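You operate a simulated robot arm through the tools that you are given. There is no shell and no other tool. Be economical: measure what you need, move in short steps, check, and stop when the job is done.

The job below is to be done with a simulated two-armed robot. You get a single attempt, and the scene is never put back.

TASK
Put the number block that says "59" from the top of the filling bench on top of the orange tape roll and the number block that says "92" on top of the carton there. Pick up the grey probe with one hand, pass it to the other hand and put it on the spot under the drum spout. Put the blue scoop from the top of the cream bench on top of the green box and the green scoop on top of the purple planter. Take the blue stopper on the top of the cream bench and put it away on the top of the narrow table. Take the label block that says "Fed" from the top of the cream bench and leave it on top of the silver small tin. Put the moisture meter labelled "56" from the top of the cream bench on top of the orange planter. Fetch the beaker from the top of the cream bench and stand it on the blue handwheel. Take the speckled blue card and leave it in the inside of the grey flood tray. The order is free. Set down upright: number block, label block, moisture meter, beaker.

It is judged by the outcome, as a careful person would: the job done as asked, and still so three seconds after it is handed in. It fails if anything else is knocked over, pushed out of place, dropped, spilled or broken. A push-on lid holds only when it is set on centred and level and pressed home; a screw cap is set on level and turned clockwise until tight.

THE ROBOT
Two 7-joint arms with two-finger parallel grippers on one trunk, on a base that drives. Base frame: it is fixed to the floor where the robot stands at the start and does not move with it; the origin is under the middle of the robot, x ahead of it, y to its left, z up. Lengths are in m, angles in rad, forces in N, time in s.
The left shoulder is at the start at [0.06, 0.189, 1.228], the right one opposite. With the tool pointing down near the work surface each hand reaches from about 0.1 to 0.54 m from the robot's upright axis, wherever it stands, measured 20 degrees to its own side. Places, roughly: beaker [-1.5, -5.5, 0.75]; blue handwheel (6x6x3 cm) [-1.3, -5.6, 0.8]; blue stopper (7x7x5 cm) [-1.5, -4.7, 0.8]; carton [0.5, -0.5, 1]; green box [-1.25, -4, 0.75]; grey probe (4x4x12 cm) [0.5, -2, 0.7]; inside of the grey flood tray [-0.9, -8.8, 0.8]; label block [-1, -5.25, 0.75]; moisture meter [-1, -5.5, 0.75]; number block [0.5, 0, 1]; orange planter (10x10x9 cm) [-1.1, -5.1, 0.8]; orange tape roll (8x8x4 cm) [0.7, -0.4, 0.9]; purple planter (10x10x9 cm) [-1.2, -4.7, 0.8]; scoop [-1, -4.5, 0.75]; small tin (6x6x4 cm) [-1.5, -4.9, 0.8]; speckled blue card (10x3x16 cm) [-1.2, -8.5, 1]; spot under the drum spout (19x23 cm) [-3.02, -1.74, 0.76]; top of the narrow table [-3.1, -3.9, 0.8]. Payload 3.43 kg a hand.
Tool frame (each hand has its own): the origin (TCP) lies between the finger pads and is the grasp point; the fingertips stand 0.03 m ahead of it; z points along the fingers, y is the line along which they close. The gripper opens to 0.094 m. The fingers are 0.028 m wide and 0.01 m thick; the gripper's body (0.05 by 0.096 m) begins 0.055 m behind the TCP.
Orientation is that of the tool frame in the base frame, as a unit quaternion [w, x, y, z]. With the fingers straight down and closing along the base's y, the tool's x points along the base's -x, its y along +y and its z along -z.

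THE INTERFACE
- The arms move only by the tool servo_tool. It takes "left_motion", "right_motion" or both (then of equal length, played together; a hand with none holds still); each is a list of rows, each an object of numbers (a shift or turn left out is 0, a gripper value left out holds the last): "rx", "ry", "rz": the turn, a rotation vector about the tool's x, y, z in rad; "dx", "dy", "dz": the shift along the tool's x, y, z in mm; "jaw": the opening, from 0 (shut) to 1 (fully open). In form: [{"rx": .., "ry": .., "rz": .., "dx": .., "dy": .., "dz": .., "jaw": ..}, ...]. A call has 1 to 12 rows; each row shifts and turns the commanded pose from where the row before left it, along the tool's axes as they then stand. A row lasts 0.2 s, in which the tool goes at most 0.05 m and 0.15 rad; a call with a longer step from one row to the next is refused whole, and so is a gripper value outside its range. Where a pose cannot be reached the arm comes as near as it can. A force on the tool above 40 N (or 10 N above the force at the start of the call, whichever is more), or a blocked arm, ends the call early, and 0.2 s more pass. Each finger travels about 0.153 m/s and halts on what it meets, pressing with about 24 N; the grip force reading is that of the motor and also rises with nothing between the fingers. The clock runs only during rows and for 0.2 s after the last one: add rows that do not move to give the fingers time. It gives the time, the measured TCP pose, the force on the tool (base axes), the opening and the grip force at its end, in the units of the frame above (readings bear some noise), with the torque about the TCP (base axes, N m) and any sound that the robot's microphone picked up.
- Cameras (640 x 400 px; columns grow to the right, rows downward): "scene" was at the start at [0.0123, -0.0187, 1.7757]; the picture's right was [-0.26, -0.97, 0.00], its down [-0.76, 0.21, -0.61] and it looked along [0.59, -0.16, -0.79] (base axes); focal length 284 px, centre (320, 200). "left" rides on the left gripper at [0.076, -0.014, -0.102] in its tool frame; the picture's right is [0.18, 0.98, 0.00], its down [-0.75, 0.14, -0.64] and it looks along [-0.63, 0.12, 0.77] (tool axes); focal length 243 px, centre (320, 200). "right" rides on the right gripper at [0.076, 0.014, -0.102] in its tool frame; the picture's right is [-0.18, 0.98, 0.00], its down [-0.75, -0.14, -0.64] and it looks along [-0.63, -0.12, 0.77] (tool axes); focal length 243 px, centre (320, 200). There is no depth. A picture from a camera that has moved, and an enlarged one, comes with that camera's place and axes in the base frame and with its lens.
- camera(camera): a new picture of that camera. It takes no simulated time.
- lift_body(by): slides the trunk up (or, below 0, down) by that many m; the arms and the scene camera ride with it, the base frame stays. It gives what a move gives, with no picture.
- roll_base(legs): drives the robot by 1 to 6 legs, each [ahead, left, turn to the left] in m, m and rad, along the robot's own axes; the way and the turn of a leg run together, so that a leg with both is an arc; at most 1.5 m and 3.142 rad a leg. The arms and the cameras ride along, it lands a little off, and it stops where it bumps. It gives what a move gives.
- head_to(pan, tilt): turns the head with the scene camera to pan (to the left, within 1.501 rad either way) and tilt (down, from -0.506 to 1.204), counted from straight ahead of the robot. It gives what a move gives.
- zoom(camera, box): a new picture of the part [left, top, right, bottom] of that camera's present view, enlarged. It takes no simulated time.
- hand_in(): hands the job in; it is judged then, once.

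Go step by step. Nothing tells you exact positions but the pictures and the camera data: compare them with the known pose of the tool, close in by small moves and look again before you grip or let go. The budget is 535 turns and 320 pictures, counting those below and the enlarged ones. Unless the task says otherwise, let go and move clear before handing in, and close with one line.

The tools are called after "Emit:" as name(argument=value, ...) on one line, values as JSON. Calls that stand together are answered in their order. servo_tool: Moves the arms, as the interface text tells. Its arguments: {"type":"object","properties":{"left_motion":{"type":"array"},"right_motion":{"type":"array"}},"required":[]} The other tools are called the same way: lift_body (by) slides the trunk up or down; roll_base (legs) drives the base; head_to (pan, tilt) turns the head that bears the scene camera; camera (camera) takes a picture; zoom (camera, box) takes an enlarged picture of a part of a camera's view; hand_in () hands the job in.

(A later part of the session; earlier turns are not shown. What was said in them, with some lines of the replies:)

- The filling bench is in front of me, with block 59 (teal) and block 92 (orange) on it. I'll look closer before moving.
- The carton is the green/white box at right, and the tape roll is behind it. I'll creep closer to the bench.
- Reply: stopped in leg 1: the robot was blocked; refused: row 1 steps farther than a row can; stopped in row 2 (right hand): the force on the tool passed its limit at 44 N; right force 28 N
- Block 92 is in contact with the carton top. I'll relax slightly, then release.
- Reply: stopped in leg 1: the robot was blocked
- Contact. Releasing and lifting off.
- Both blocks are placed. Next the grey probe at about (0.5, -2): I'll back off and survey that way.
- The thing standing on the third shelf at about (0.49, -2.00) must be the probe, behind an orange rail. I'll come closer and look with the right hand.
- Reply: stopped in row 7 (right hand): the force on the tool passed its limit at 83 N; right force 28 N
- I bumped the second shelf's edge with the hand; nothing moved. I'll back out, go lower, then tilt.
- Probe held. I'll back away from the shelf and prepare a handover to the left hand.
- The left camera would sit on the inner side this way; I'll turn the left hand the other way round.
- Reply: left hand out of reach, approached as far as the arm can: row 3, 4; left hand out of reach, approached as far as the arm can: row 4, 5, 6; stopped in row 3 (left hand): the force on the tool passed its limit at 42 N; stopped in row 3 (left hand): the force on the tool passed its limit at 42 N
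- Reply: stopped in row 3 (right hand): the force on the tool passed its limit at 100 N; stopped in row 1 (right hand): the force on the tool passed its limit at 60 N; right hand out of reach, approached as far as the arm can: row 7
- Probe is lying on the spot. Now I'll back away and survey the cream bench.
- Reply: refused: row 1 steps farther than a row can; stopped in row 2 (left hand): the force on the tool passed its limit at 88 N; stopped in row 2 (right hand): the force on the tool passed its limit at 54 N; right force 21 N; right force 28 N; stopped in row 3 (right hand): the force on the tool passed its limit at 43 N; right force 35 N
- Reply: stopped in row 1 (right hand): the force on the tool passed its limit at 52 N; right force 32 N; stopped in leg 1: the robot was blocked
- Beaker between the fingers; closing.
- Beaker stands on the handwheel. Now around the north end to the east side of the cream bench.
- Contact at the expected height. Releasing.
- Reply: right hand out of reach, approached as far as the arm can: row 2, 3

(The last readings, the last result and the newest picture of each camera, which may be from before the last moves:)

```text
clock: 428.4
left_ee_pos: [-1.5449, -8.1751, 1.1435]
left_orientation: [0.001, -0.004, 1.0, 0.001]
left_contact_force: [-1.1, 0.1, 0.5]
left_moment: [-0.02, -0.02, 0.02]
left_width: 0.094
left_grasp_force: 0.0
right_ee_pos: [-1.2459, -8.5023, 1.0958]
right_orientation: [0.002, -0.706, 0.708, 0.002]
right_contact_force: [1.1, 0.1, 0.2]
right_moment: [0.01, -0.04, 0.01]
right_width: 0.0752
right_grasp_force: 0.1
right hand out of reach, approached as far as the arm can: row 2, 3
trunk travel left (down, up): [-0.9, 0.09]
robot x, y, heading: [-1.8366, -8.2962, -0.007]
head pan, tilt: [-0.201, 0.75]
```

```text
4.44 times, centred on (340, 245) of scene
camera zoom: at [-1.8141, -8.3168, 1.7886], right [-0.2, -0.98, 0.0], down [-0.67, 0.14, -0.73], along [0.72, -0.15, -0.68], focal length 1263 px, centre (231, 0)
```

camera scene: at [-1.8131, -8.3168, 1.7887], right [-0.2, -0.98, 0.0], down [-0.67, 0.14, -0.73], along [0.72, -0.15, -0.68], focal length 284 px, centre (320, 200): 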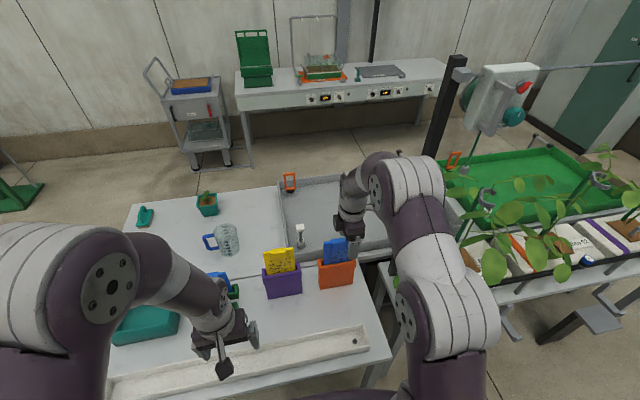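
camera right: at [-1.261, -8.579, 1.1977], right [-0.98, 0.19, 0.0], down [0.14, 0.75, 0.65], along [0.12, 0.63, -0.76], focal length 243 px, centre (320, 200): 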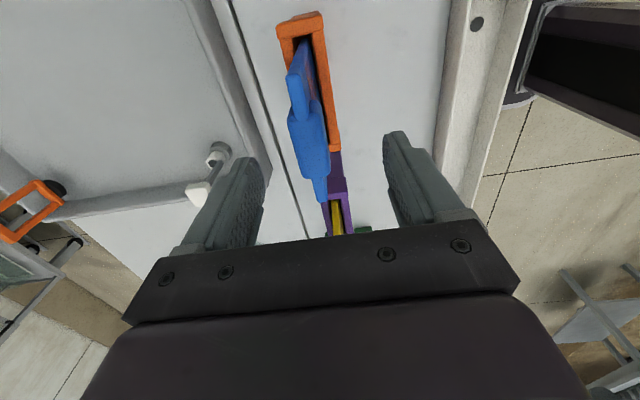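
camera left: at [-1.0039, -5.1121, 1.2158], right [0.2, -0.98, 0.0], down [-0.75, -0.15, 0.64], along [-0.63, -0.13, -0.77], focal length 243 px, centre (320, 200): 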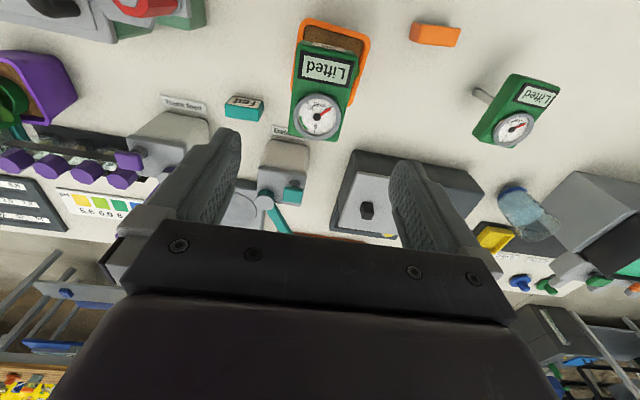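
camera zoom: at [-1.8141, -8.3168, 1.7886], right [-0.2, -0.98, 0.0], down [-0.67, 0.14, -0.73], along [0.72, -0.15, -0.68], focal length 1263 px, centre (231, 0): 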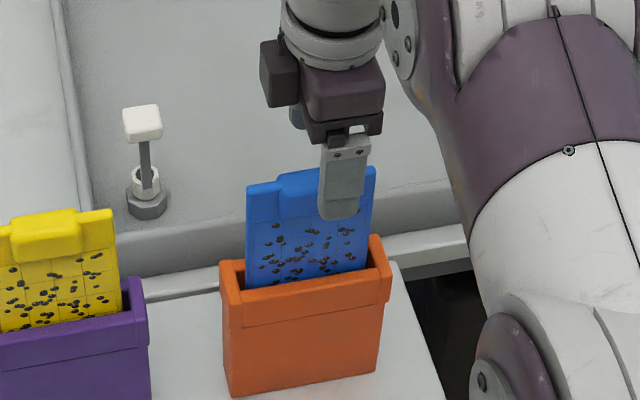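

Emit:
roll_base(legs=[[0.035, 0, 0]])

Emit:
camera(camera="right")

```text
clock: 429.3
left_ee_pos: [-1.5146, -8.1755, 1.1445]
left_orientation: [0.002, -0.004, 1.0, 0.001]
left_contact_force: [-0.4, 0.5, 0.7]
left_moment: [-0.03, -0.06, -0.04]
left_width: 0.0939
left_grasp_force: 0.0
right_ee_pos: [-1.2185, -8.5024, 1.0984]
right_orientation: [0.004, -0.706, 0.708, 0.0]
right_contact_force: [-0.4, -0.4, 0.8]
right_moment: [0.01, -0.05, 0.04]
right_width: 0.0752
right_grasp_force: 0.1
trunk travel left (down, up): [-0.9, 0.09]
robot x, y, heading: [-1.7987, -8.3026, 0.002]
head pan, tilt: [-0.201, 0.75]
```

```text
109 pictures are left
camera right: at [-1.2323, -8.5787, 1.2009], right [-0.98, 0.19, 0.0], down [0.14, 0.75, 0.65], along [0.12, 0.63, -0.76], focal length 243 px, centre (320, 200)
```

right: 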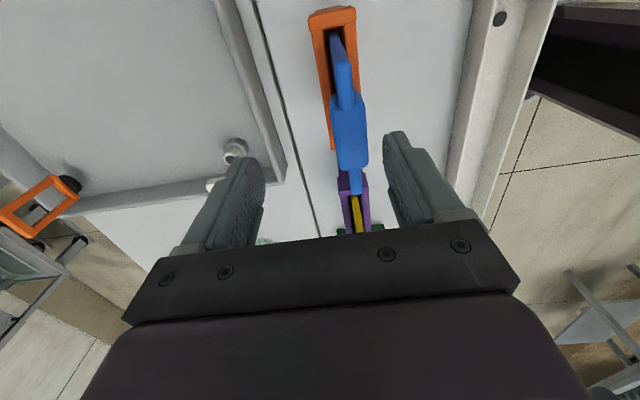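

Emit:
servo_tool(right_motion=[{"dy": 18}, {"dz": 25}, {"dz": 25}, {"dz": 18}, {}])

Emit:
camera(camera="right")

```text
clock: 430.5
left_ee_pos: [-1.5099, -8.1747, 1.1435]
left_orientation: [0.001, -0.005, 1.0, 0.001]
left_contact_force: [-0.1, -0.2, -1.2]
left_moment: [0.0, 0.0, 0.0]
left_width: 0.0942
left_grasp_force: 0.0
right_ee_pos: [-1.2299, -8.5035, 1.0278]
right_orientation: [0.003, -0.707, 0.707, 0.001]
right_contact_force: [-0.8, 0.7, -0.2]
right_moment: [0.0, -0.03, -0.03]
right_width: 0.0752
right_grasp_force: 0.1
trunk travel left (down, up): [-0.9, 0.09]
robot x, y, heading: [-1.8002, -8.3002, -0.001]
head pan, tilt: [-0.201, 0.75]
```

```text
108 pictures are left
camera right: at [-1.2441, -8.5799, 1.1309], right [-0.98, 0.19, 0.0], down [0.14, 0.75, 0.65], along [0.12, 0.63, -0.76], focal length 243 px, centre (320, 200)
```

right: 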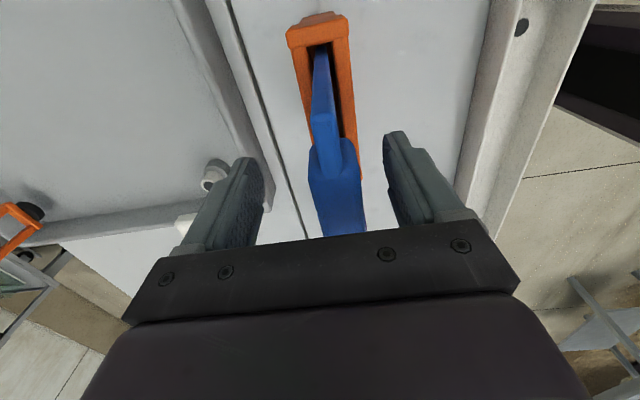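

Emit:
servo_tool(right_motion=[{"jaw": 0.1}, {}, {}, {}])

Emit:
camera(camera="right")

```text
clock: 431.5
left_ee_pos: [-1.51, -8.177, 1.1442]
left_orientation: [0.001, -0.004, 1.0, 0.0]
left_contact_force: [-0.1, -0.7, -0.1]
left_moment: [-0.02, -0.01, 0.02]
left_width: 0.0941
left_grasp_force: 0.1
right_ee_pos: [-1.2307, -8.5039, 1.03]
right_orientation: [0.001, -0.707, 0.708, 0.003]
right_contact_force: [-5.7, -0.5, -1.3]
right_moment: [0.01, 0.61, 0.06]
right_width: 0.028
right_grasp_force: 23.6
trunk travel left (down, up): [-0.9, 0.09]
robot x, y, heading: [-1.7992, -8.2983, 0.001]
head pan, tilt: [-0.201, 0.75]
```

```text
107 pictures are left
camera right: at [-1.2446, -8.58, 1.1306], right [-0.98, 0.19, 0.0], down [0.14, 0.75, 0.65], along [0.12, 0.63, -0.76], focal length 243 px, centre (320, 200)
```

right: 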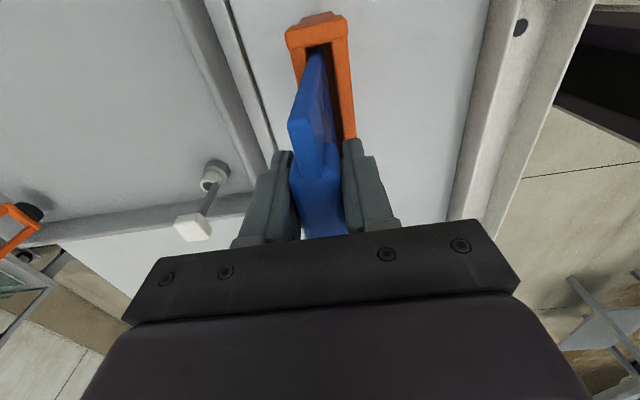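

Emit:
servo_tool(right_motion=[{"dy": 5}, {}, {}])

```text
clock: 432.3
left_ee_pos: [-1.5094, -8.1755, 1.1437]
left_orientation: [0.0, -0.005, 1.0, 0.001]
left_contact_force: [-0.2, -0.5, -0.5]
left_moment: [0.0, 0.02, 0.01]
left_width: 0.0942
left_grasp_force: 0.0
right_ee_pos: [-1.2336, -8.5022, 1.0275]
right_orientation: [0.002, -0.707, 0.707, 0.002]
right_contact_force: [0.7, -0.2, -1.1]
right_moment: [-0.03, -0.01, -0.04]
right_width: 0.0277
right_grasp_force: 23.9
trunk travel left (down, up): [-0.9, 0.09]
robot x, y, heading: [-1.8012, -8.3, -0.004]
head pan, tilt: [-0.201, 0.75]
```

Emit:
servo_tool(right_motion=[{"dz": -8}, {"dz": -12}, {"dz": -15}, {}])

Emit:
zoom(camera="scene", box=[280, 200, 420, 300])

```text
clock: 433.3
left_ee_pos: [-1.5095, -8.1762, 1.1438]
left_orientation: [0.0, -0.004, 1.0, 0.001]
left_contact_force: [1.1, -0.8, -0.8]
left_moment: [-0.02, -0.01, -0.01]
left_width: 0.0942
left_grasp_force: 0.2
right_ee_pos: [-1.2338, -8.5005, 1.0619]
right_orientation: [0.001, -0.707, 0.708, 0.003]
right_contact_force: [-0.7, -0.3, 0.6]
right_moment: [0.0, 0.07, 0.03]
right_width: 0.0278
right_grasp_force: 24.0
trunk travel left (down, up): [-0.9, 0.09]
robot x, y, heading: [-1.8009, -8.3006, -0.005]
head pan, tilt: [-0.201, 0.75]
```

```text
4.00 times, centred on (350, 250) of scene
camera zoom: at [-1.7786, -8.317, 1.7886], right [-0.2, -0.98, 0.0], down [-0.67, 0.14, -0.73], along [0.72, -0.15, -0.68], focal length 1136 px, centre (200, 0)
```

zoom: 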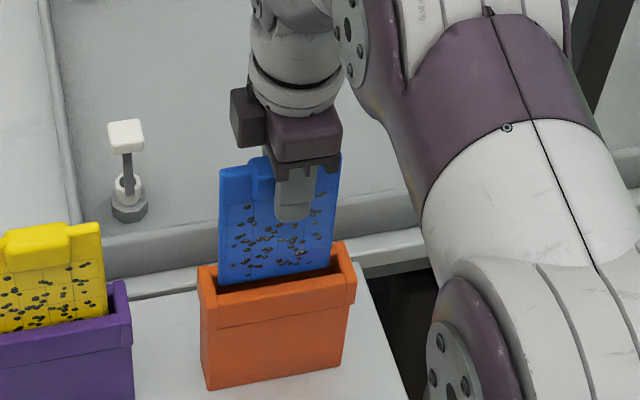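

Emit:
servo_tool(right_motion=[{"dz": -20}, {"dz": -25}, {"dz": -25}, {"dz": -25}, {"dz": -25}, {}])

Emit:
zoom(camera="scene", box=[280, 180, 420, 280])

```text
clock: 434.7
left_ee_pos: [-1.5104, -8.1761, 1.1435]
left_orientation: [0.0, -0.004, 1.0, 0.001]
left_contact_force: [0.7, 0.2, -0.5]
left_moment: [-0.01, 0.01, 0.02]
left_width: 0.0941
left_grasp_force: 0.1
right_ee_pos: [-1.236, -8.5019, 1.1814]
right_orientation: [0.001, -0.707, 0.707, 0.003]
right_contact_force: [1.0, -0.6, 0.1]
right_moment: [0.01, -0.02, 0.01]
right_width: 0.0276
right_grasp_force: 24.4
right hand out of reach, approached as far as the arm can: row 5
trunk travel left (down, up): [-0.9, 0.09]
robot x, y, heading: [-1.8004, -8.3006, 0.002]
head pan, tilt: [-0.201, 0.75]
```

```text
4.00 times, centred on (350, 230) of scene
camera zoom: at [-1.7785, -8.317, 1.7886], right [-0.2, -0.98, 0.0], down [-0.67, 0.14, -0.73], along [0.72, -0.15, -0.68], focal length 1136 px, centre (200, 80)
```

zoom: 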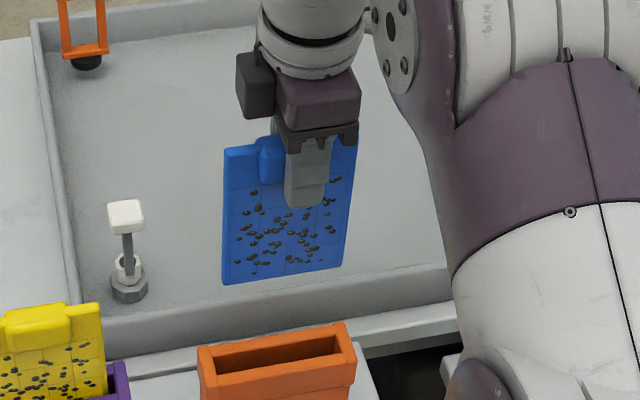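

Emit:
servo_tool(right_motion=[{"dy": 40}, {"dy": 45}, {"dy": 45}, {"dy": 45}, {"dy": 45}, {"dy": 45}, {"dx": 20}, {}])

Emit:
roll_base(legs=[[-0.4, 0, 0], [0, 0.8, 0], [0, 0.7, 0], [1.0, 0, 0]])

Emit:
head_to(pan=-0.5, tilt=0.5)

Emit:
camera(camera="scene")

```text
clock: 436.5
left_ee_pos: [-1.5092, -8.1767, 1.1426]
left_orientation: [0.0, -0.004, 1.0, 0.001]
left_contact_force: [0.0, -0.2, 0.2]
left_moment: [0.03, 0.01, 0.0]
left_width: 0.094
left_grasp_force: 0.1
right_ee_pos: [-1.5019, -8.5219, 1.178]
right_orientation: [0.002, -0.706, 0.708, 0.002]
right_contact_force: [-0.1, 0.5, -0.4]
right_moment: [0.03, 0.03, 0.01]
right_width: 0.0276
right_grasp_force: 24.1
trunk travel left (down, up): [-0.9, 0.09]
robot x, y, heading: [-1.8005, -8.3028, -0.003]
head pan, tilt: [-0.201, 0.75]
```

```text
clock: 451.3
left_ee_pos: [-0.9083, -6.6396, 1.1434]
left_orientation: [0.001, -0.023, 1.0, 0.002]
left_contact_force: [-0.3, 0.6, -0.2]
left_moment: [-0.03, 0.02, 0.0]
left_width: 0.0941
left_grasp_force: 0.0
right_ee_pos: [-0.889, -6.9856, 1.1777]
right_orientation: [-0.002, 0.719, -0.695, -0.002]
right_contact_force: [-0.5, 0.1, -1.1]
right_moment: [0.0, -0.03, -0.04]
right_width: 0.0277
right_grasp_force: 24.1
trunk travel left (down, up): [-0.9, 0.09]
robot x, y, heading: [-1.1948, -6.774, 0.033]
head pan, tilt: [-0.201, 0.75]
```

```text
clock: 452.1
left_ee_pos: [-0.9093, -6.6392, 1.1434]
left_orientation: [0.0, -0.023, 1.0, 0.001]
left_contact_force: [-0.8, -0.3, 0.0]
left_moment: [-0.02, 0.0, -0.05]
left_width: 0.094
left_grasp_force: 0.2
right_ee_pos: [-0.8889, -6.985, 1.1778]
right_orientation: [-0.001, 0.718, -0.696, -0.002]
right_contact_force: [0.3, 1.0, -0.2]
right_moment: [-0.05, -0.02, -0.02]
right_width: 0.0276
right_grasp_force: 24.2
trunk travel left (down, up): [-0.9, 0.09]
robot x, y, heading: [-1.1952, -6.7748, 0.032]
head pan, tilt: [-0.499, 0.499]
```

```text
104 pictures are left
camera scene: at [-1.172, -6.8165, 1.8105], right [-0.45, -0.89, 0.0], down [-0.43, 0.22, -0.88], along [0.78, -0.39, -0.48], focal length 284 px, centre (320, 200)
```

scene: 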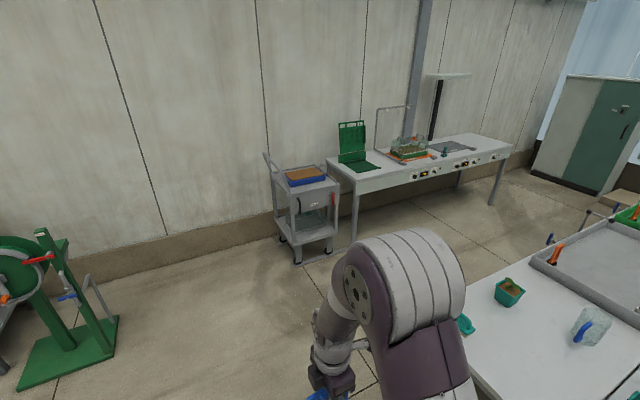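

Emit:
roll_base(legs=[[1.05, 0, -0.03], [0, 0, 1.57], [0, 0, 1.57], [0, 1.0, 0], [0, 0.9, 0]])

Emit:
head_to(pan=0, tilt=0.7)

Emit:
camera(camera="scene")

```text
clock: 474.2
left_ee_pos: [-0.4868, -8.7746, 1.1423]
left_orientation: [0.0, 1.0, -0.013, 0.0]
left_contact_force: [-0.4, 0.1, 0.0]
left_moment: [-0.05, -0.01, -0.01]
left_width: 0.0939
left_grasp_force: 0.1
right_ee_pos: [-0.4832, -8.4277, 1.1774]
right_orientation: [0.003, 0.72, 0.694, -0.002]
right_contact_force: [0.7, -0.7, -0.8]
right_moment: [0.01, 0.03, -0.01]
right_width: 0.0277
right_grasp_force: 23.8
trunk travel left (down, up): [-0.9, 0.09]
robot x, y, heading: [-0.1937, -8.6617, 3.109]
head pan, tilt: [-0.499, 0.499]
```

```text
clock: 475.2
left_ee_pos: [-0.4871, -8.774, 1.1429]
left_orientation: [0.0, 1.0, -0.013, 0.0]
left_contact_force: [0.2, 1.0, -0.2]
left_moment: [-0.01, -0.01, 0.0]
left_width: 0.0936
left_grasp_force: 0.0
right_ee_pos: [-0.4827, -8.4281, 1.1773]
right_orientation: [0.002, 0.721, 0.693, -0.001]
right_contact_force: [0.9, -0.3, -0.4]
right_moment: [-0.04, 0.01, -0.01]
right_width: 0.028
right_grasp_force: 24.0
trunk travel left (down, up): [-0.9, 0.09]
robot x, y, heading: [-0.1933, -8.66, 3.104]
head pan, tilt: [0.0, 0.7]
```

```text
103 pictures are left
camera scene: at [-0.2177, -8.6579, 1.7929], right [0.04, 1.0, 0.0], down [0.64, -0.02, -0.77], along [-0.76, 0.03, -0.64], focal length 284 px, centre (320, 200)
```

scene: 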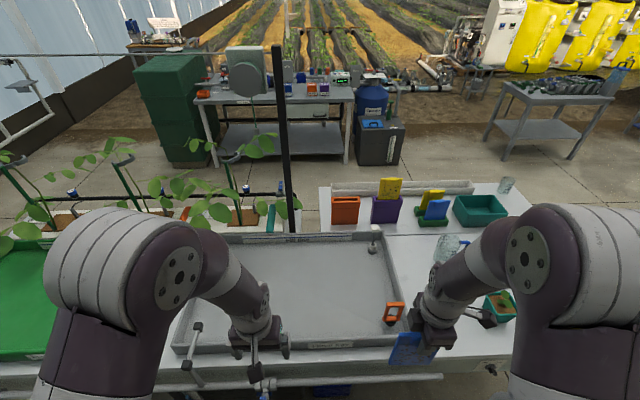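

Emit:
servo_tool(right_motion=[{"rx": 0.14}, {"rx": 0.14}, {"rx": 0.14}, {"rx": 0.14}, {"rx": 0.14}, {"rx": 0.14}, {"rx": 0.14}, {"rx": 0.14}, {}])

Emit:
camera(camera="scene")

Emit:
camera(camera="right")

```text
clock: 477.2
left_ee_pos: [-0.489, -8.7751, 1.1433]
left_orientation: [0.001, 1.0, -0.012, 0.0]
left_contact_force: [-0.5, 0.1, 0.7]
left_moment: [-0.01, -0.03, -0.01]
left_width: 0.0936
left_grasp_force: 0.1
right_ee_pos: [-0.5812, -8.4427, 1.4058]
right_orientation: [-0.332, 0.636, 0.612, -0.333]
right_contact_force: [0.0, -0.8, 0.1]
right_moment: [0.02, -0.01, 0.0]
right_width: 0.0274
right_grasp_force: 24.3
right hand out of reach, approached as far as the arm can: row 3, 4, 5, 6, 7, 8
trunk travel left (down, up): [-0.9, 0.09]
robot x, y, heading: [-0.1924, -8.6603, 3.102]
head pan, tilt: [0.0, 0.7]
```

```text
102 pictures are left
camera scene: at [-0.2189, -8.6576, 1.7928], right [0.04, 1.0, 0.0], down [0.64, -0.02, -0.76], along [-0.76, 0.03, -0.64], focal length 284 px, centre (320, 200)
```

scene: 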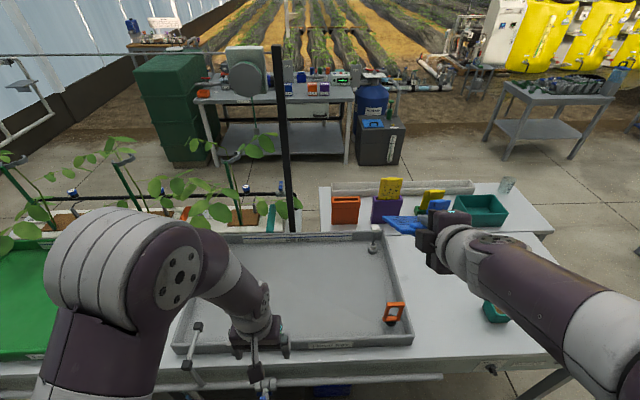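

```text
101 pictures are left
camera right: at [-0.4851, -8.3687, 1.4491], right [0.54, -0.22, -0.81], down [0.43, -0.76, 0.49], along [-0.72, -0.61, -0.32], focal length 243 px, centre (320, 200)
```

right: 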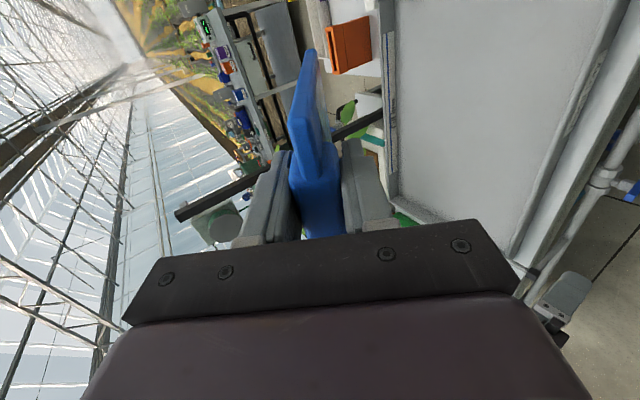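

Emit:
roll_base(legs=[[0.14, 0.15, 0.03]])

Emit:
servo_tool(right_motion=[{"dx": -20}, {"dx": -20}, {}])

Emit:
camera(camera="scene")

```text
clock: 478.8
left_ee_pos: [-0.626, -8.9296, 1.1451]
left_orientation: [0.001, 1.0, 0.003, -0.001]
left_contact_force: [0.2, -0.5, -0.2]
left_moment: [-0.02, 0.0, 0.01]
left_width: 0.094
left_grasp_force: 0.1
right_ee_pos: [-0.7273, -8.6013, 1.4049]
right_orientation: [-0.326, 0.626, 0.621, -0.339]
right_contact_force: [0.3, 0.6, -0.3]
right_moment: [0.03, -0.03, -0.03]
right_width: 0.0277
right_grasp_force: 24.0
trunk travel left (down, up): [-0.9, 0.09]
robot x, y, heading: [-0.339, -8.8066, 3.134]
head pan, tilt: [0.0, 0.7]
```

```text
clock: 479.6
left_ee_pos: [-0.6285, -8.9322, 1.1428]
left_orientation: [0.0, 1.0, 0.003, 0.001]
left_contact_force: [0.2, 0.2, 0.6]
left_moment: [0.04, -0.02, 0.01]
left_width: 0.0939
left_grasp_force: 0.0
right_ee_pos: [-0.7283, -8.6249, 1.3992]
right_orientation: [-0.31, 0.629, 0.63, -0.333]
right_contact_force: [-0.1, -0.9, -0.1]
right_moment: [0.03, -0.01, 0.01]
right_width: 0.0275
right_grasp_force: 24.4
right hand out of reach, approached as far as the arm can: row 1, 2
trunk travel left (down, up): [-0.9, 0.09]
robot x, y, heading: [-0.3373, -8.8079, 3.135]
head pan, tilt: [0.0, 0.7]
```

```text
100 pictures are left
camera scene: at [-0.3632, -8.8076, 1.7928], right [0.01, 1.0, 0.0], down [0.64, 0.0, -0.76], along [-0.76, 0.01, -0.64], focal length 284 px, centre (320, 200)
```

scene: 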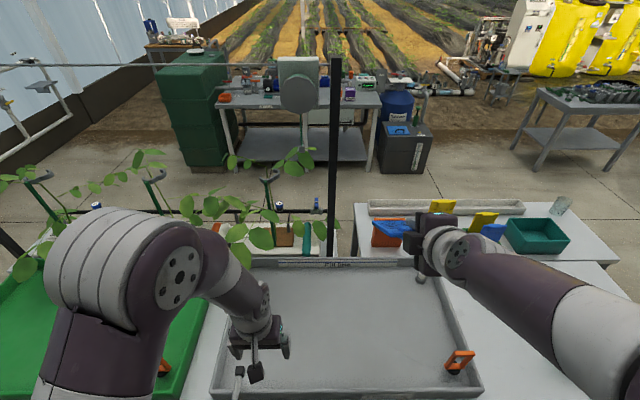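

Emit:
servo_tool(right_motion=[{"dz": 26, "dy": 11}, {"dz": 26, "dy": 11}, {"dz": 26, "dy": 11}, {"dz": 26, "dy": 11}, {"dz": 26, "dy": 11}, {"dz": 26, "dy": 11}, {}, {}])

Emit:
camera(camera="scene")

```text
clock: 481.4
left_ee_pos: [-0.628, -8.9312, 1.1441]
left_orientation: [0.001, 1.0, 0.003, 0.0]
left_contact_force: [-0.5, -0.4, -0.9]
left_moment: [-0.02, 0.02, 0.02]
left_width: 0.0941
left_grasp_force: 0.1
right_ee_pos: [-0.823, -8.6458, 1.2648]
right_orientation: [-0.327, 0.627, 0.621, -0.338]
right_contact_force: [0.5, 0.3, -0.2]
right_moment: [0.03, -0.04, 0.0]
right_width: 0.0276
right_grasp_force: 23.9
trunk travel left (down, up): [-0.9, 0.09]
robot x, y, heading: [-0.3385, -8.8075, 3.135]
head pan, tilt: [0.0, 0.7]
```

```text
99 pictures are left
camera scene: at [-0.3616, -8.8064, 1.7929], right [0.01, 1.0, 0.0], down [0.64, 0.0, -0.77], along [-0.77, 0.0, -0.64], focal length 284 px, centre (320, 200)
```

scene: 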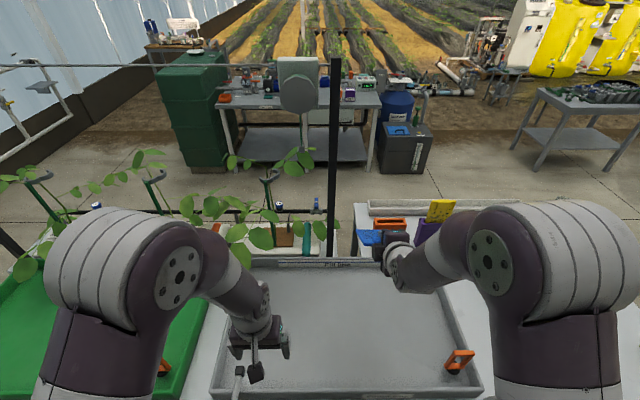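

Emit:
servo_tool(right_motion=[{"dz": 23, "dy": 30}, {"dz": 23, "dy": 30}, {"dz": 23, "dy": 30}, {"dz": 23, "dy": 30}, {"dz": 23, "dy": 30}, {"dz": 23, "dy": 30}, {"dz": 23, "dy": 30}, {}])

Emit:
camera(camera="scene")

Emit:
camera(camera="right")

```text
clock: 483.2
left_ee_pos: [-0.6261, -8.9321, 1.1426]
left_orientation: [0.001, 1.0, 0.003, 0.001]
left_contact_force: [-0.6, 1.1, 0.1]
left_moment: [0.01, 0.04, 0.01]
left_width: 0.0939
left_grasp_force: 0.1
right_ee_pos: [-0.8383, -8.6491, 0.9991]
right_orientation: [-0.327, 0.627, 0.621, -0.338]
right_contact_force: [0.6, 1.0, -1.0]
right_moment: [0.01, 0.0, 0.03]
right_width: 0.0275
right_grasp_force: 24.3
trunk travel left (down, up): [-0.9, 0.09]
robot x, y, heading: [-0.3377, -8.8082, 3.135]
head pan, tilt: [0.0, 0.7]
```

```text
98 pictures are left
camera scene: at [-0.3613, -8.8064, 1.7929], right [0.01, 1.0, 0.0], down [0.64, 0.0, -0.77], along [-0.77, 0.0, -0.64], focal length 284 px, centre (320, 200)
```

scene: 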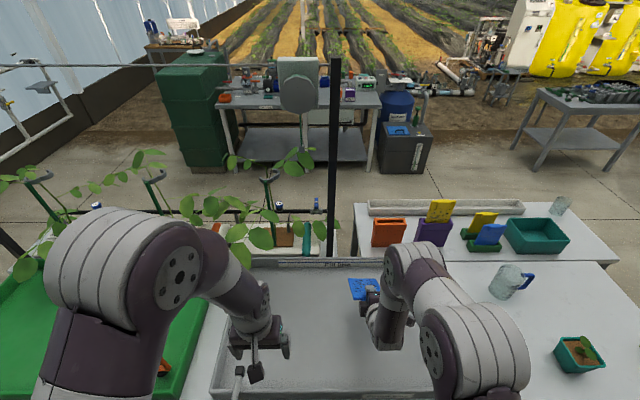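

```text
97 pictures are left
camera right: at [-0.7454, -8.5712, 1.0431], right [0.55, -0.2, -0.81], down [0.45, -0.75, 0.49], along [-0.7, -0.64, -0.32], focal length 243 px, centre (320, 200)
```

right: 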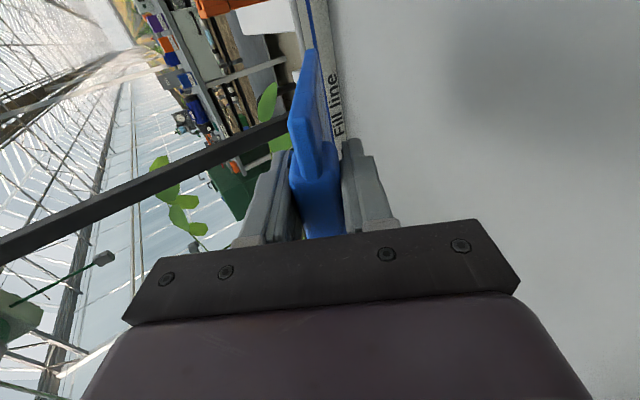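

Emit:
servo_tool(right_motion=[{"rx": 0.12}, {"rx": 0.12}, {}])

```text
clock: 484.0
left_ee_pos: [-0.6278, -8.9321, 1.1429]
left_orientation: [0.0, 1.0, 0.003, 0.001]
left_contact_force: [0.4, 0.6, 0.7]
left_moment: [0.02, -0.01, 0.0]
left_width: 0.0939
left_grasp_force: 0.1
right_ee_pos: [-0.8388, -8.6491, 0.9989]
right_orientation: [-0.4, 0.583, 0.576, -0.411]
right_contact_force: [-0.2, -0.2, 0.1]
right_moment: [-0.01, -0.01, 0.01]
right_width: 0.0275
right_grasp_force: 24.4
trunk travel left (down, up): [-0.9, 0.09]
robot x, y, heading: [-0.3372, -8.8105, 3.133]
head pan, tilt: [0.0, 0.7]
```

Emit:
servo_tool(right_motion=[{"dz": 23, "dy": 27}, {"dz": 23, "dy": 27}, {"dz": 22, "dy": 28}, {}])

Emit:
camera(camera="scene")

Emit:
camera(camera="right")

```text
clock: 485.0
left_ee_pos: [-0.6273, -8.9312, 1.1436]
left_orientation: [0.001, 1.0, 0.002, 0.0]
left_contact_force: [0.2, -0.8, -0.2]
left_moment: [0.03, 0.0, -0.01]
left_width: 0.094
left_grasp_force: 0.1
right_ee_pos: [-0.8729, -8.6503, 0.8985]
right_orientation: [-0.399, 0.583, 0.576, -0.41]
right_contact_force: [-0.7, 1.2, -1.1]
right_moment: [0.01, -0.05, -0.03]
right_width: 0.0277
right_grasp_force: 24.1
trunk travel left (down, up): [-0.9, 0.09]
robot x, y, heading: [-0.3357, -8.8092, 3.137]
head pan, tilt: [0.0, 0.7]
```

```text
96 pictures are left
camera scene: at [-0.3618, -8.8065, 1.7929], right [0.01, 1.0, 0.0], down [0.64, 0.0, -0.76], along [-0.76, 0.0, -0.64], focal length 284 px, centre (320, 200)
```

scene: 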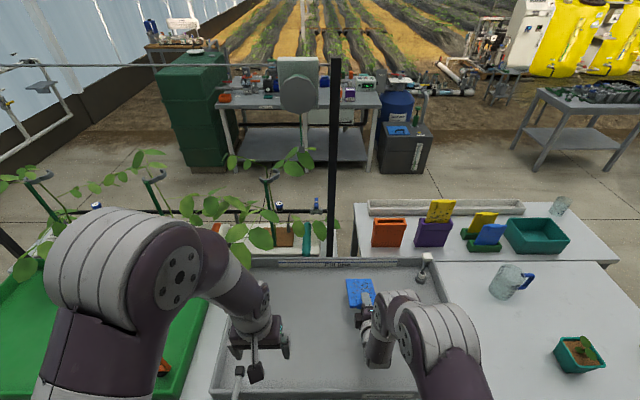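

```text
95 pictures are left
camera right: at [-0.7717, -8.5729, 0.9192], right [0.34, -0.2, -0.92], down [0.55, -0.75, 0.37], along [-0.76, -0.63, -0.14], focal length 243 px, centre (320, 200)
```

right: 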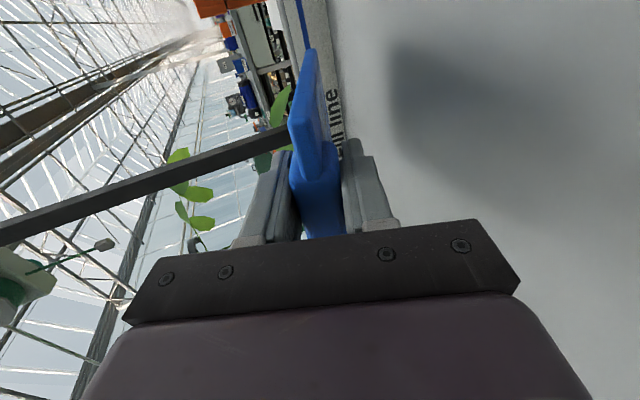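

Emit:
servo_tool(right_motion=[{"dz": 5, "dy": 14}, {"dz": 4, "dy": 10}, {}])

Emit:
camera(camera="right")

```text
clock: 485.8
left_ee_pos: [-0.6276, -8.9327, 1.1435]
left_orientation: [0.0, 1.0, 0.003, 0.0]
left_contact_force: [-0.4, 0.5, -0.3]
left_moment: [0.02, 0.0, 0.0]
left_width: 0.094
left_grasp_force: 0.0
right_ee_pos: [-0.8739, -8.6514, 0.8746]
right_orientation: [-0.399, 0.583, 0.576, -0.41]
right_contact_force: [0.9, 0.6, -1.0]
right_moment: [0.0, -0.01, -0.04]
right_width: 0.0277
right_grasp_force: 23.6
trunk travel left (down, up): [-0.9, 0.09]
robot x, y, heading: [-0.3377, -8.809, 3.134]
head pan, tilt: [0.0, 0.7]
```

```text
94 pictures are left
camera right: at [-0.7721, -8.5751, 0.8943], right [0.34, -0.2, -0.92], down [0.55, -0.75, 0.37], along [-0.76, -0.63, -0.14], focal length 243 px, centre (320, 200)
```

right: 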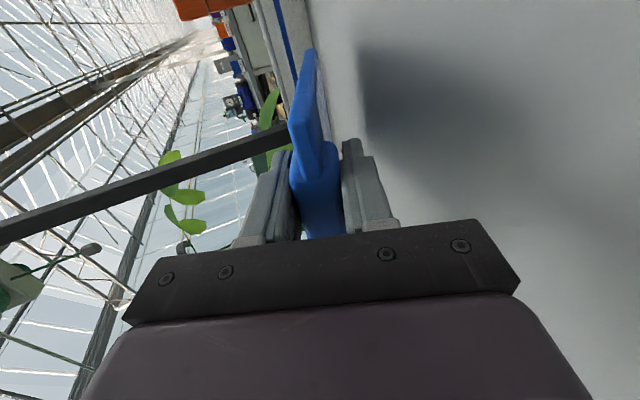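

Emit:
servo_tool(right_motion=[{"dz": 2, "dy": 5}, {"dz": 2, "dy": 5}, {}])

```text
clock: 486.6
left_ee_pos: [-0.6279, -8.9318, 1.144]
left_orientation: [0.001, 1.0, 0.003, 0.001]
left_contact_force: [0.4, -0.3, 1.0]
left_moment: [0.02, 0.0, 0.0]
left_width: 0.0939
left_grasp_force: 0.1
right_ee_pos: [-0.8742, -8.6518, 0.8623]
right_orientation: [-0.4, 0.583, 0.576, -0.41]
right_contact_force: [0.0, 0.2, -1.1]
right_moment: [0.02, -0.01, 0.01]
right_width: 0.0276
right_grasp_force: 23.9
trunk travel left (down, up): [-0.9, 0.09]
robot x, y, heading: [-0.3346, -8.8077, 3.133]
head pan, tilt: [0.0, 0.7]
```

Emit:
servo_tool(right_motion=[{"dz": 2, "dy": 5}, {"dz": 2, "dy": 5}, {}])

Emit:
camera(camera="right")

Emit:
zoom(camera="scene", box=[320, 250, 480, 370])

```text
clock: 487.4
left_ee_pos: [-0.6272, -8.932, 1.1438]
left_orientation: [0.0, 1.0, 0.003, 0.0]
left_contact_force: [0.6, 0.5, 0.3]
left_moment: [0.0, -0.01, -0.02]
left_width: 0.094
left_grasp_force: 0.1
right_ee_pos: [-0.8748, -8.6526, 0.8523]
right_orientation: [-0.399, 0.584, 0.577, -0.409]
right_contact_force: [0.1, 0.6, -0.9]
right_moment: [0.0, -0.03, 0.02]
right_width: 0.0276
right_grasp_force: 23.9
trunk travel left (down, up): [-0.9, 0.09]
robot x, y, heading: [-0.3388, -8.8111, 3.134]
head pan, tilt: [0.0, 0.7]
```

```text
93 pictures are left
camera right: at [-0.7732, -8.5761, 0.8726], right [0.34, -0.2, -0.92], down [0.55, -0.75, 0.37], along [-0.76, -0.63, -0.14], focal length 243 px, centre (320, 200)
```

right: 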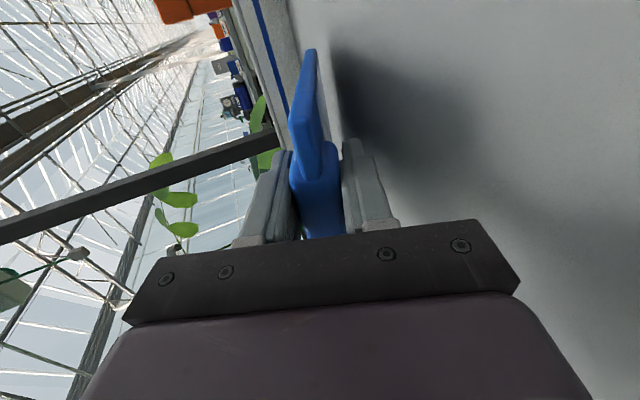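

```text
3.33 times, centred on (400, 310) of scene
camera zoom: at [-0.362, -8.8064, 1.7929], right [0.01, 1.0, 0.0], down [0.64, 0.0, -0.76], along [-0.76, 0.0, -0.64], focal length 947 px, centre (53, -167)
```

zoom: 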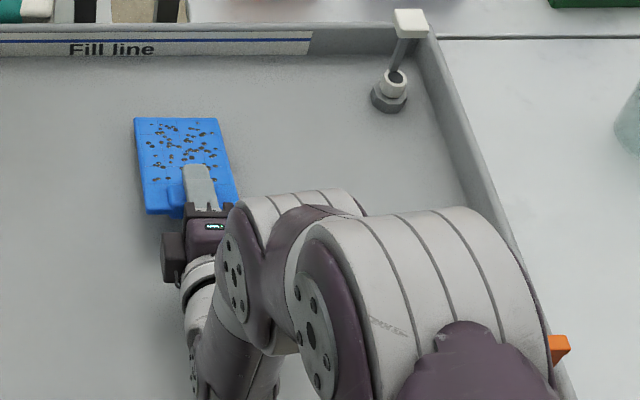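

Emit:
servo_tool(right_motion=[{"dz": 2, "dy": 5}, {"dz": 2, "dy": 5}, {"dz": 1, "dy": 3}, {}])

```text
clock: 488.4
left_ee_pos: [-0.6262, -8.9313, 1.1428]
left_orientation: [0.001, 1.0, 0.002, 0.0]
left_contact_force: [0.4, 0.0, 0.2]
left_moment: [-0.01, -0.02, 0.0]
left_width: 0.0941
left_grasp_force: 0.1
right_ee_pos: [-0.8766, -8.6532, 0.8398]
right_orientation: [-0.4, 0.583, 0.576, -0.41]
right_contact_force: [0.5, 2.1, 2.9]
right_moment: [0.24, 0.42, -0.11]
right_width: 0.0275
right_grasp_force: 24.1
trunk travel left (down, up): [-0.9, 0.09]
robot x, y, heading: [-0.3355, -8.8063, 3.131]
head pan, tilt: [0.0, 0.7]
```

Emit:
servo_tool(right_motion=[{"jaw": 0.36}, {"jaw": 0.44}, {"jaw": 0.5}, {}])

Emit:
camera(camera="right")

Emit:
zoom(camera="scene", box=[320, 250, 480, 370])

```text
clock: 489.4
left_ee_pos: [-0.6275, -8.9321, 1.1433]
left_orientation: [0.0, 1.0, 0.003, 0.0]
left_contact_force: [-1.0, 0.3, -1.0]
left_moment: [0.0, -0.01, 0.0]
left_width: 0.0938
left_grasp_force: 0.0
right_ee_pos: [-0.8749, -8.6539, 0.8385]
right_orientation: [-0.399, 0.583, 0.577, -0.41]
right_contact_force: [0.4, -0.2, 0.0]
right_moment: [-0.01, 0.01, 0.01]
right_width: 0.0471
right_grasp_force: 0.2
trunk travel left (down, up): [-0.9, 0.09]
robot x, y, heading: [-0.3362, -8.8081, 3.134]
head pan, tilt: [0.0, 0.7]
```

```text
91 pictures are left
camera right: at [-0.7743, -8.5768, 0.8591], right [0.34, -0.2, -0.92], down [0.55, -0.75, 0.37], along [-0.76, -0.63, -0.14], focal length 243 px, centre (320, 200)
```

right: 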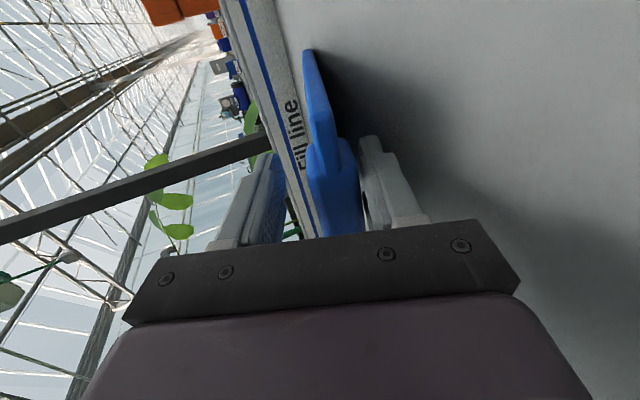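

```text
3.33 times, centred on (400, 310) of scene
camera zoom: at [-0.362, -8.8063, 1.7929], right [0.01, 1.0, 0.0], down [0.64, 0.0, -0.76], along [-0.76, 0.0, -0.64], focal length 947 px, centre (53, -167)
```

zoom: 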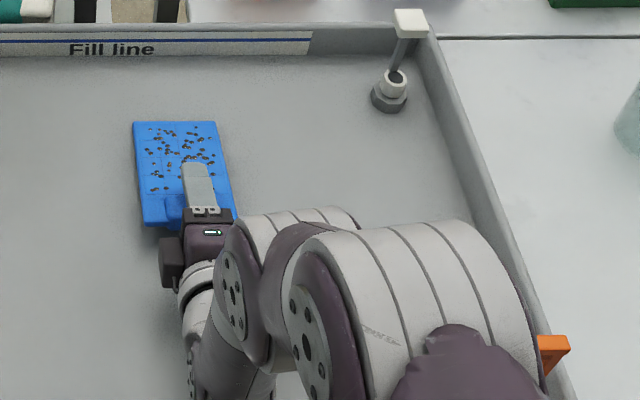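

Emit:
servo_tool(right_motion=[{"dz": -10, "dy": 3}, {"dz": -12, "dy": 3}, {"dz": -12, "dy": 3}, {}])

Emit:
camera(camera="right")

```text
clock: 490.4
left_ee_pos: [-0.6269, -8.9315, 1.1433]
left_orientation: [0.002, 1.0, 0.004, 0.0]
left_contact_force: [-0.1, 0.0, -0.5]
left_moment: [-0.02, 0.03, 0.0]
left_width: 0.0941
left_grasp_force: 0.1
right_ee_pos: [-0.8416, -8.6521, 0.8419]
right_orientation: [-0.399, 0.584, 0.576, -0.41]
right_contact_force: [0.2, 0.1, 0.5]
right_moment: [-0.02, -0.01, 0.04]
right_width: 0.0471
right_grasp_force: 0.1
trunk travel left (down, up): [-0.9, 0.09]
robot x, y, heading: [-0.3388, -8.8051, 3.135]
head pan, tilt: [0.0, 0.7]
```

```text
89 pictures are left
camera right: at [-0.7401, -8.5758, 0.8626], right [0.34, -0.2, -0.92], down [0.55, -0.75, 0.37], along [-0.76, -0.63, -0.14], focal length 243 px, centre (320, 200)
```

right: 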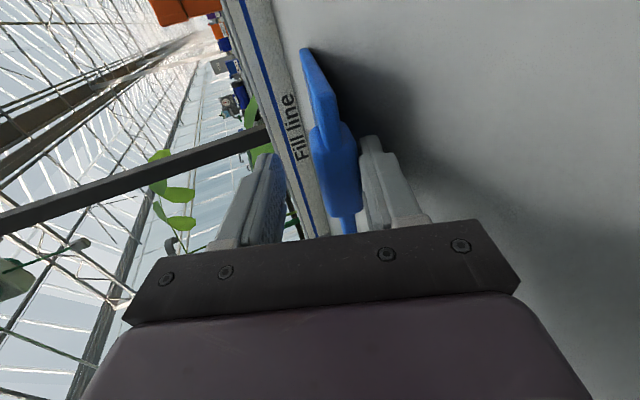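

Emit:
servo_tool(right_motion=[{"dz": 2, "dy": 6}, {"dz": 1, "dy": 3}, {}])

Emit:
zoom(camera="scene", box=[320, 250, 480, 370])

```text
clock: 491.2
left_ee_pos: [-0.6279, -8.9324, 1.143]
left_orientation: [0.001, 1.0, 0.003, 0.0]
left_contact_force: [-0.1, 0.6, 0.6]
left_moment: [0.01, 0.01, 0.01]
left_width: 0.0938
left_grasp_force: 0.0
right_ee_pos: [-0.8407, -8.6533, 0.8332]
right_orientation: [-0.399, 0.584, 0.576, -0.41]
right_contact_force: [-0.4, -0.1, -0.3]
right_moment: [0.01, -0.01, 0.0]
right_width: 0.0471
right_grasp_force: 0.2
trunk travel left (down, up): [-0.9, 0.09]
robot x, y, heading: [-0.3363, -8.8073, 3.133]
head pan, tilt: [0.0, 0.7]
```

```text
3.33 times, centred on (400, 310) of scene
camera zoom: at [-0.362, -8.8064, 1.7929], right [0.01, 1.0, 0.0], down [0.64, 0.0, -0.76], along [-0.76, 0.0, -0.64], focal length 947 px, centre (53, -167)
```

zoom: 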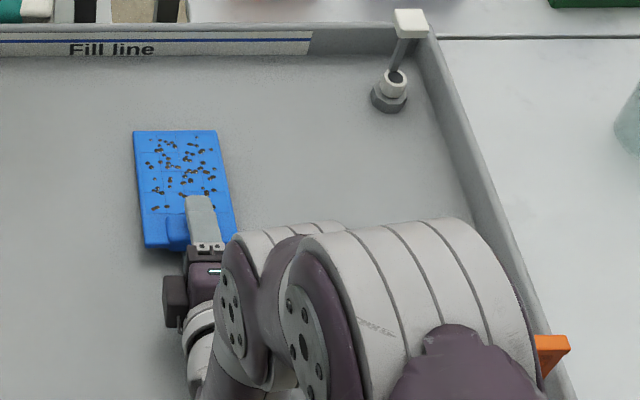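

Emit:
servo_tool(right_motion=[{"dz": -15, "dy": 2}, {"dz": -18}, {"dz": -18}, {}])

Emit:
camera(camera="right")

Emit:
zoom(camera="scene", box=[320, 250, 480, 370])

```text
clock: 492.2
left_ee_pos: [-0.6277, -8.9307, 1.1425]
left_orientation: [0.0, 1.0, 0.002, 0.0]
left_contact_force: [0.8, -0.7, -0.6]
left_moment: [0.02, -0.03, 0.0]
left_width: 0.0938
left_grasp_force: 0.0
right_ee_pos: [-0.7926, -8.6534, 0.8477]
right_orientation: [-0.4, 0.583, 0.577, -0.41]
right_contact_force: [0.6, -0.2, -0.1]
right_moment: [0.0, 0.0, 0.02]
right_width: 0.0468
right_grasp_force: 0.0
trunk travel left (down, up): [-0.9, 0.09]
robot x, y, heading: [-0.3366, -8.8056, 3.137]
head pan, tilt: [0.0, 0.7]
```

```text
87 pictures are left
camera right: at [-0.6914, -8.5757, 0.8683], right [0.34, -0.2, -0.92], down [0.55, -0.75, 0.37], along [-0.76, -0.63, -0.14], focal length 243 px, centre (320, 200)
```

right: 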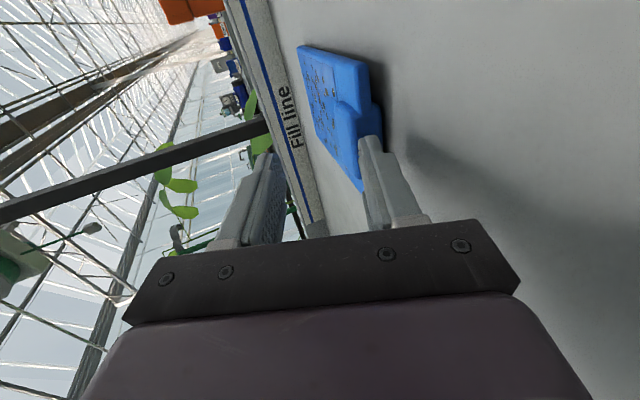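

```text
3.33 times, centred on (400, 310) of scene
camera zoom: at [-0.3622, -8.8063, 1.7929], right [0.01, 1.0, 0.0], down [0.64, 0.0, -0.76], along [-0.76, 0.0, -0.64], focal length 947 px, centre (53, -167)
```

zoom: 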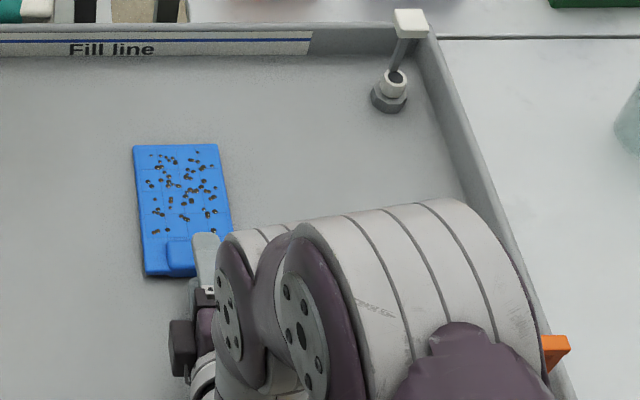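

Emit:
servo_tool(right_motion=[{"dz": -18}, {"dz": -20, "dy": -10}, {"dz": -15, "dy": -30}, {"dz": -15, "dy": -40}, {"dz": -15, "dy": -40}, {"dz": -15, "dy": -40}, {"dz": -15, "dy": -40}, {}])

Emit:
zoom(camera="scene", box=[300, 230, 500, 390])

```text
clock: 494.0
left_ee_pos: [-0.6275, -8.9311, 1.1424]
left_orientation: [0.001, 1.0, 0.003, 0.0]
left_contact_force: [-0.3, 0.1, -0.4]
left_moment: [0.01, 0.0, 0.02]
left_width: 0.0941
left_grasp_force: 0.2
right_ee_pos: [-0.755, -8.6479, 1.073]
right_orientation: [-0.399, 0.584, 0.576, -0.41]
right_contact_force: [-0.7, -0.3, -0.3]
right_moment: [0.03, 0.01, 0.02]
right_width: 0.0471
right_grasp_force: 0.0
trunk travel left (down, up): [-0.9, 0.09]
robot x, y, heading: [-0.3383, -8.8083, 3.137]
head pan, tilt: [0.0, 0.7]
```

```text
2.50 times, centred on (400, 310) of scene
camera zoom: at [-0.3626, -8.8063, 1.7928], right [0.01, 1.0, 0.0], down [0.64, 0.0, -0.76], along [-0.76, 0.0, -0.64], focal length 710 px, centre (120, -75)
```

zoom: 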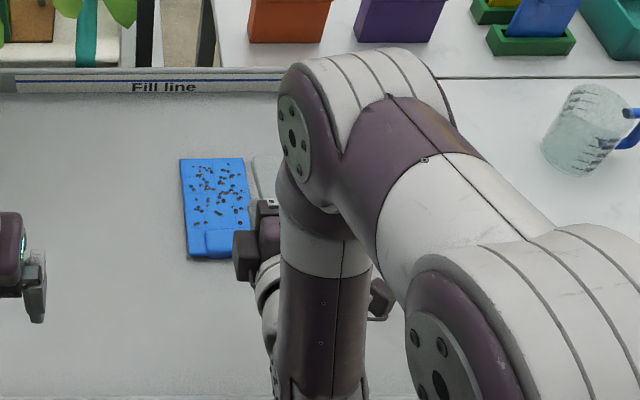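

Emit:
roll_base(legs=[[-0.3, 0, 0]])

Emit:
servo_tool(right_motion=[{"rx": -0.14}, {"rx": -0.14}, {"rx": -0.14}, {"rx": -0.14}, {"rx": -0.14}, {"rx": -0.14}, {"rx": -0.14}, {"rx": -0.14}, {"rx": -0.1}])

Emit:
camera(camera="scene")

```text
clock: 496.0
left_ee_pos: [-0.3341, -8.9336, 1.1433]
left_orientation: [0.0, 1.0, 0.002, 0.001]
left_contact_force: [-0.9, -0.4, 0.0]
left_moment: [0.04, 0.0, 0.0]
left_width: 0.0942
left_grasp_force: 0.1
right_ee_pos: [-0.4618, -8.6503, 1.0734]
right_orientation: [-0.399, 0.583, 0.577, -0.41]
right_contact_force: [0.0, -0.7, 0.4]
right_moment: [0.02, -0.04, -0.02]
right_width: 0.047
right_grasp_force: 0.0
trunk travel left (down, up): [-0.9, 0.09]
robot x, y, heading: [-0.0421, -8.81, 3.136]
head pan, tilt: [0.0, 0.7]
```

```text
clock: 498.0
left_ee_pos: [-0.3331, -8.9328, 1.1425]
left_orientation: [0.001, 1.0, 0.003, 0.0]
left_contact_force: [0.0, 0.1, -0.5]
left_moment: [-0.02, 0.01, -0.02]
left_width: 0.094
left_grasp_force: 0.1
right_ee_pos: [-0.4611, -8.6493, 1.0739]
right_orientation: [0.007, 0.707, 0.707, -0.006]
right_contact_force: [0.4, 0.3, -0.2]
right_moment: [0.02, 0.01, -0.05]
right_width: 0.0468
right_grasp_force: 0.1
trunk travel left (down, up): [-0.9, 0.09]
robot x, y, heading: [-0.0431, -8.8106, 3.139]
head pan, tilt: [0.0, 0.7]
```

```text
84 pictures are left
camera scene: at [-0.0672, -8.8081, 1.7929], right [0.01, 1.0, 0.0], down [0.64, 0.0, -0.77], along [-0.77, 0.01, -0.64], focal length 284 px, centre (320, 200)
```

scene: 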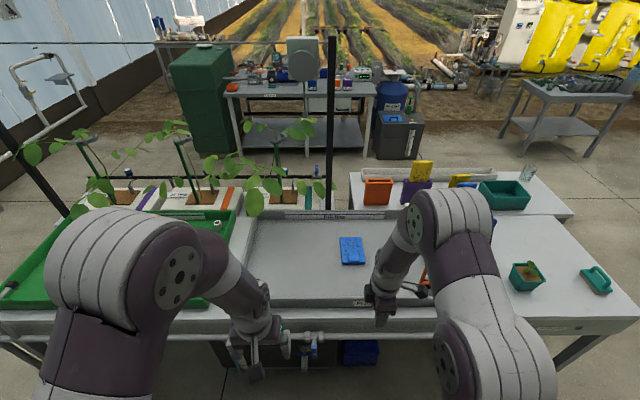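

Emit:
roll_base(legs=[[-0.15, 0.35, 0]])

Emit:
zoom(camera="scene", box=[280, 170, 520, 330])

```text
clock: 500.4
left_ee_pos: [-0.1852, -9.282, 1.1437]
left_orientation: [0.0, 1.0, 0.002, 0.001]
left_contact_force: [0.4, 0.1, -0.4]
left_moment: [0.0, -0.03, -0.01]
left_width: 0.0942
left_grasp_force: 0.2
right_ee_pos: [-0.3111, -8.9996, 1.0731]
right_orientation: [0.006, 0.708, 0.706, -0.006]
right_contact_force: [-0.5, 1.1, -0.1]
right_moment: [-0.02, 0.04, -0.03]
right_width: 0.0471
right_grasp_force: 0.0
trunk travel left (down, up): [-0.9, 0.09]
robot x, y, heading: [0.1093, -9.1591, 3.129]
head pan, tilt: [0.0, 0.7]
```

```text
2.50 times, centred on (400, 250) of scene
camera zoom: at [0.0814, -9.1583, 1.7928], right [0.01, 1.0, 0.0], down [0.64, -0.01, -0.76], along [-0.76, 0.01, -0.64], focal length 710 px, centre (120, 75)
```

zoom: 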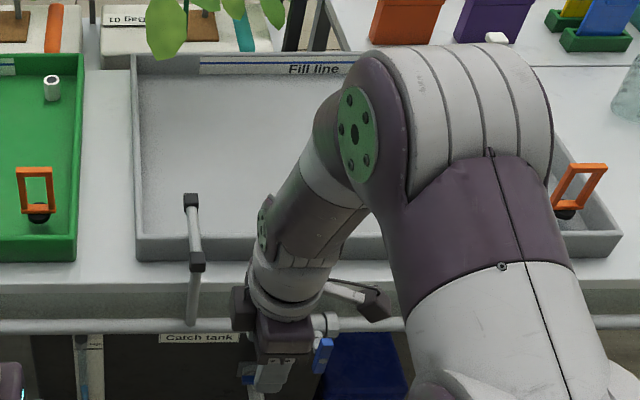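

Everything on the list is placed and both hands are empty and clear, so I'm handing the job in.

Emit:
hand_in()

```text
The job is handed in.
```

The job is handed in: both blocks, the probe (passed from the right hand to the left), both scoops, the stopper, the label block, the meter, the beaker and the speckled card are where you asked, with the probe and the card lying flat and no visible damage from a bump against a store shelf while picking up the probe.
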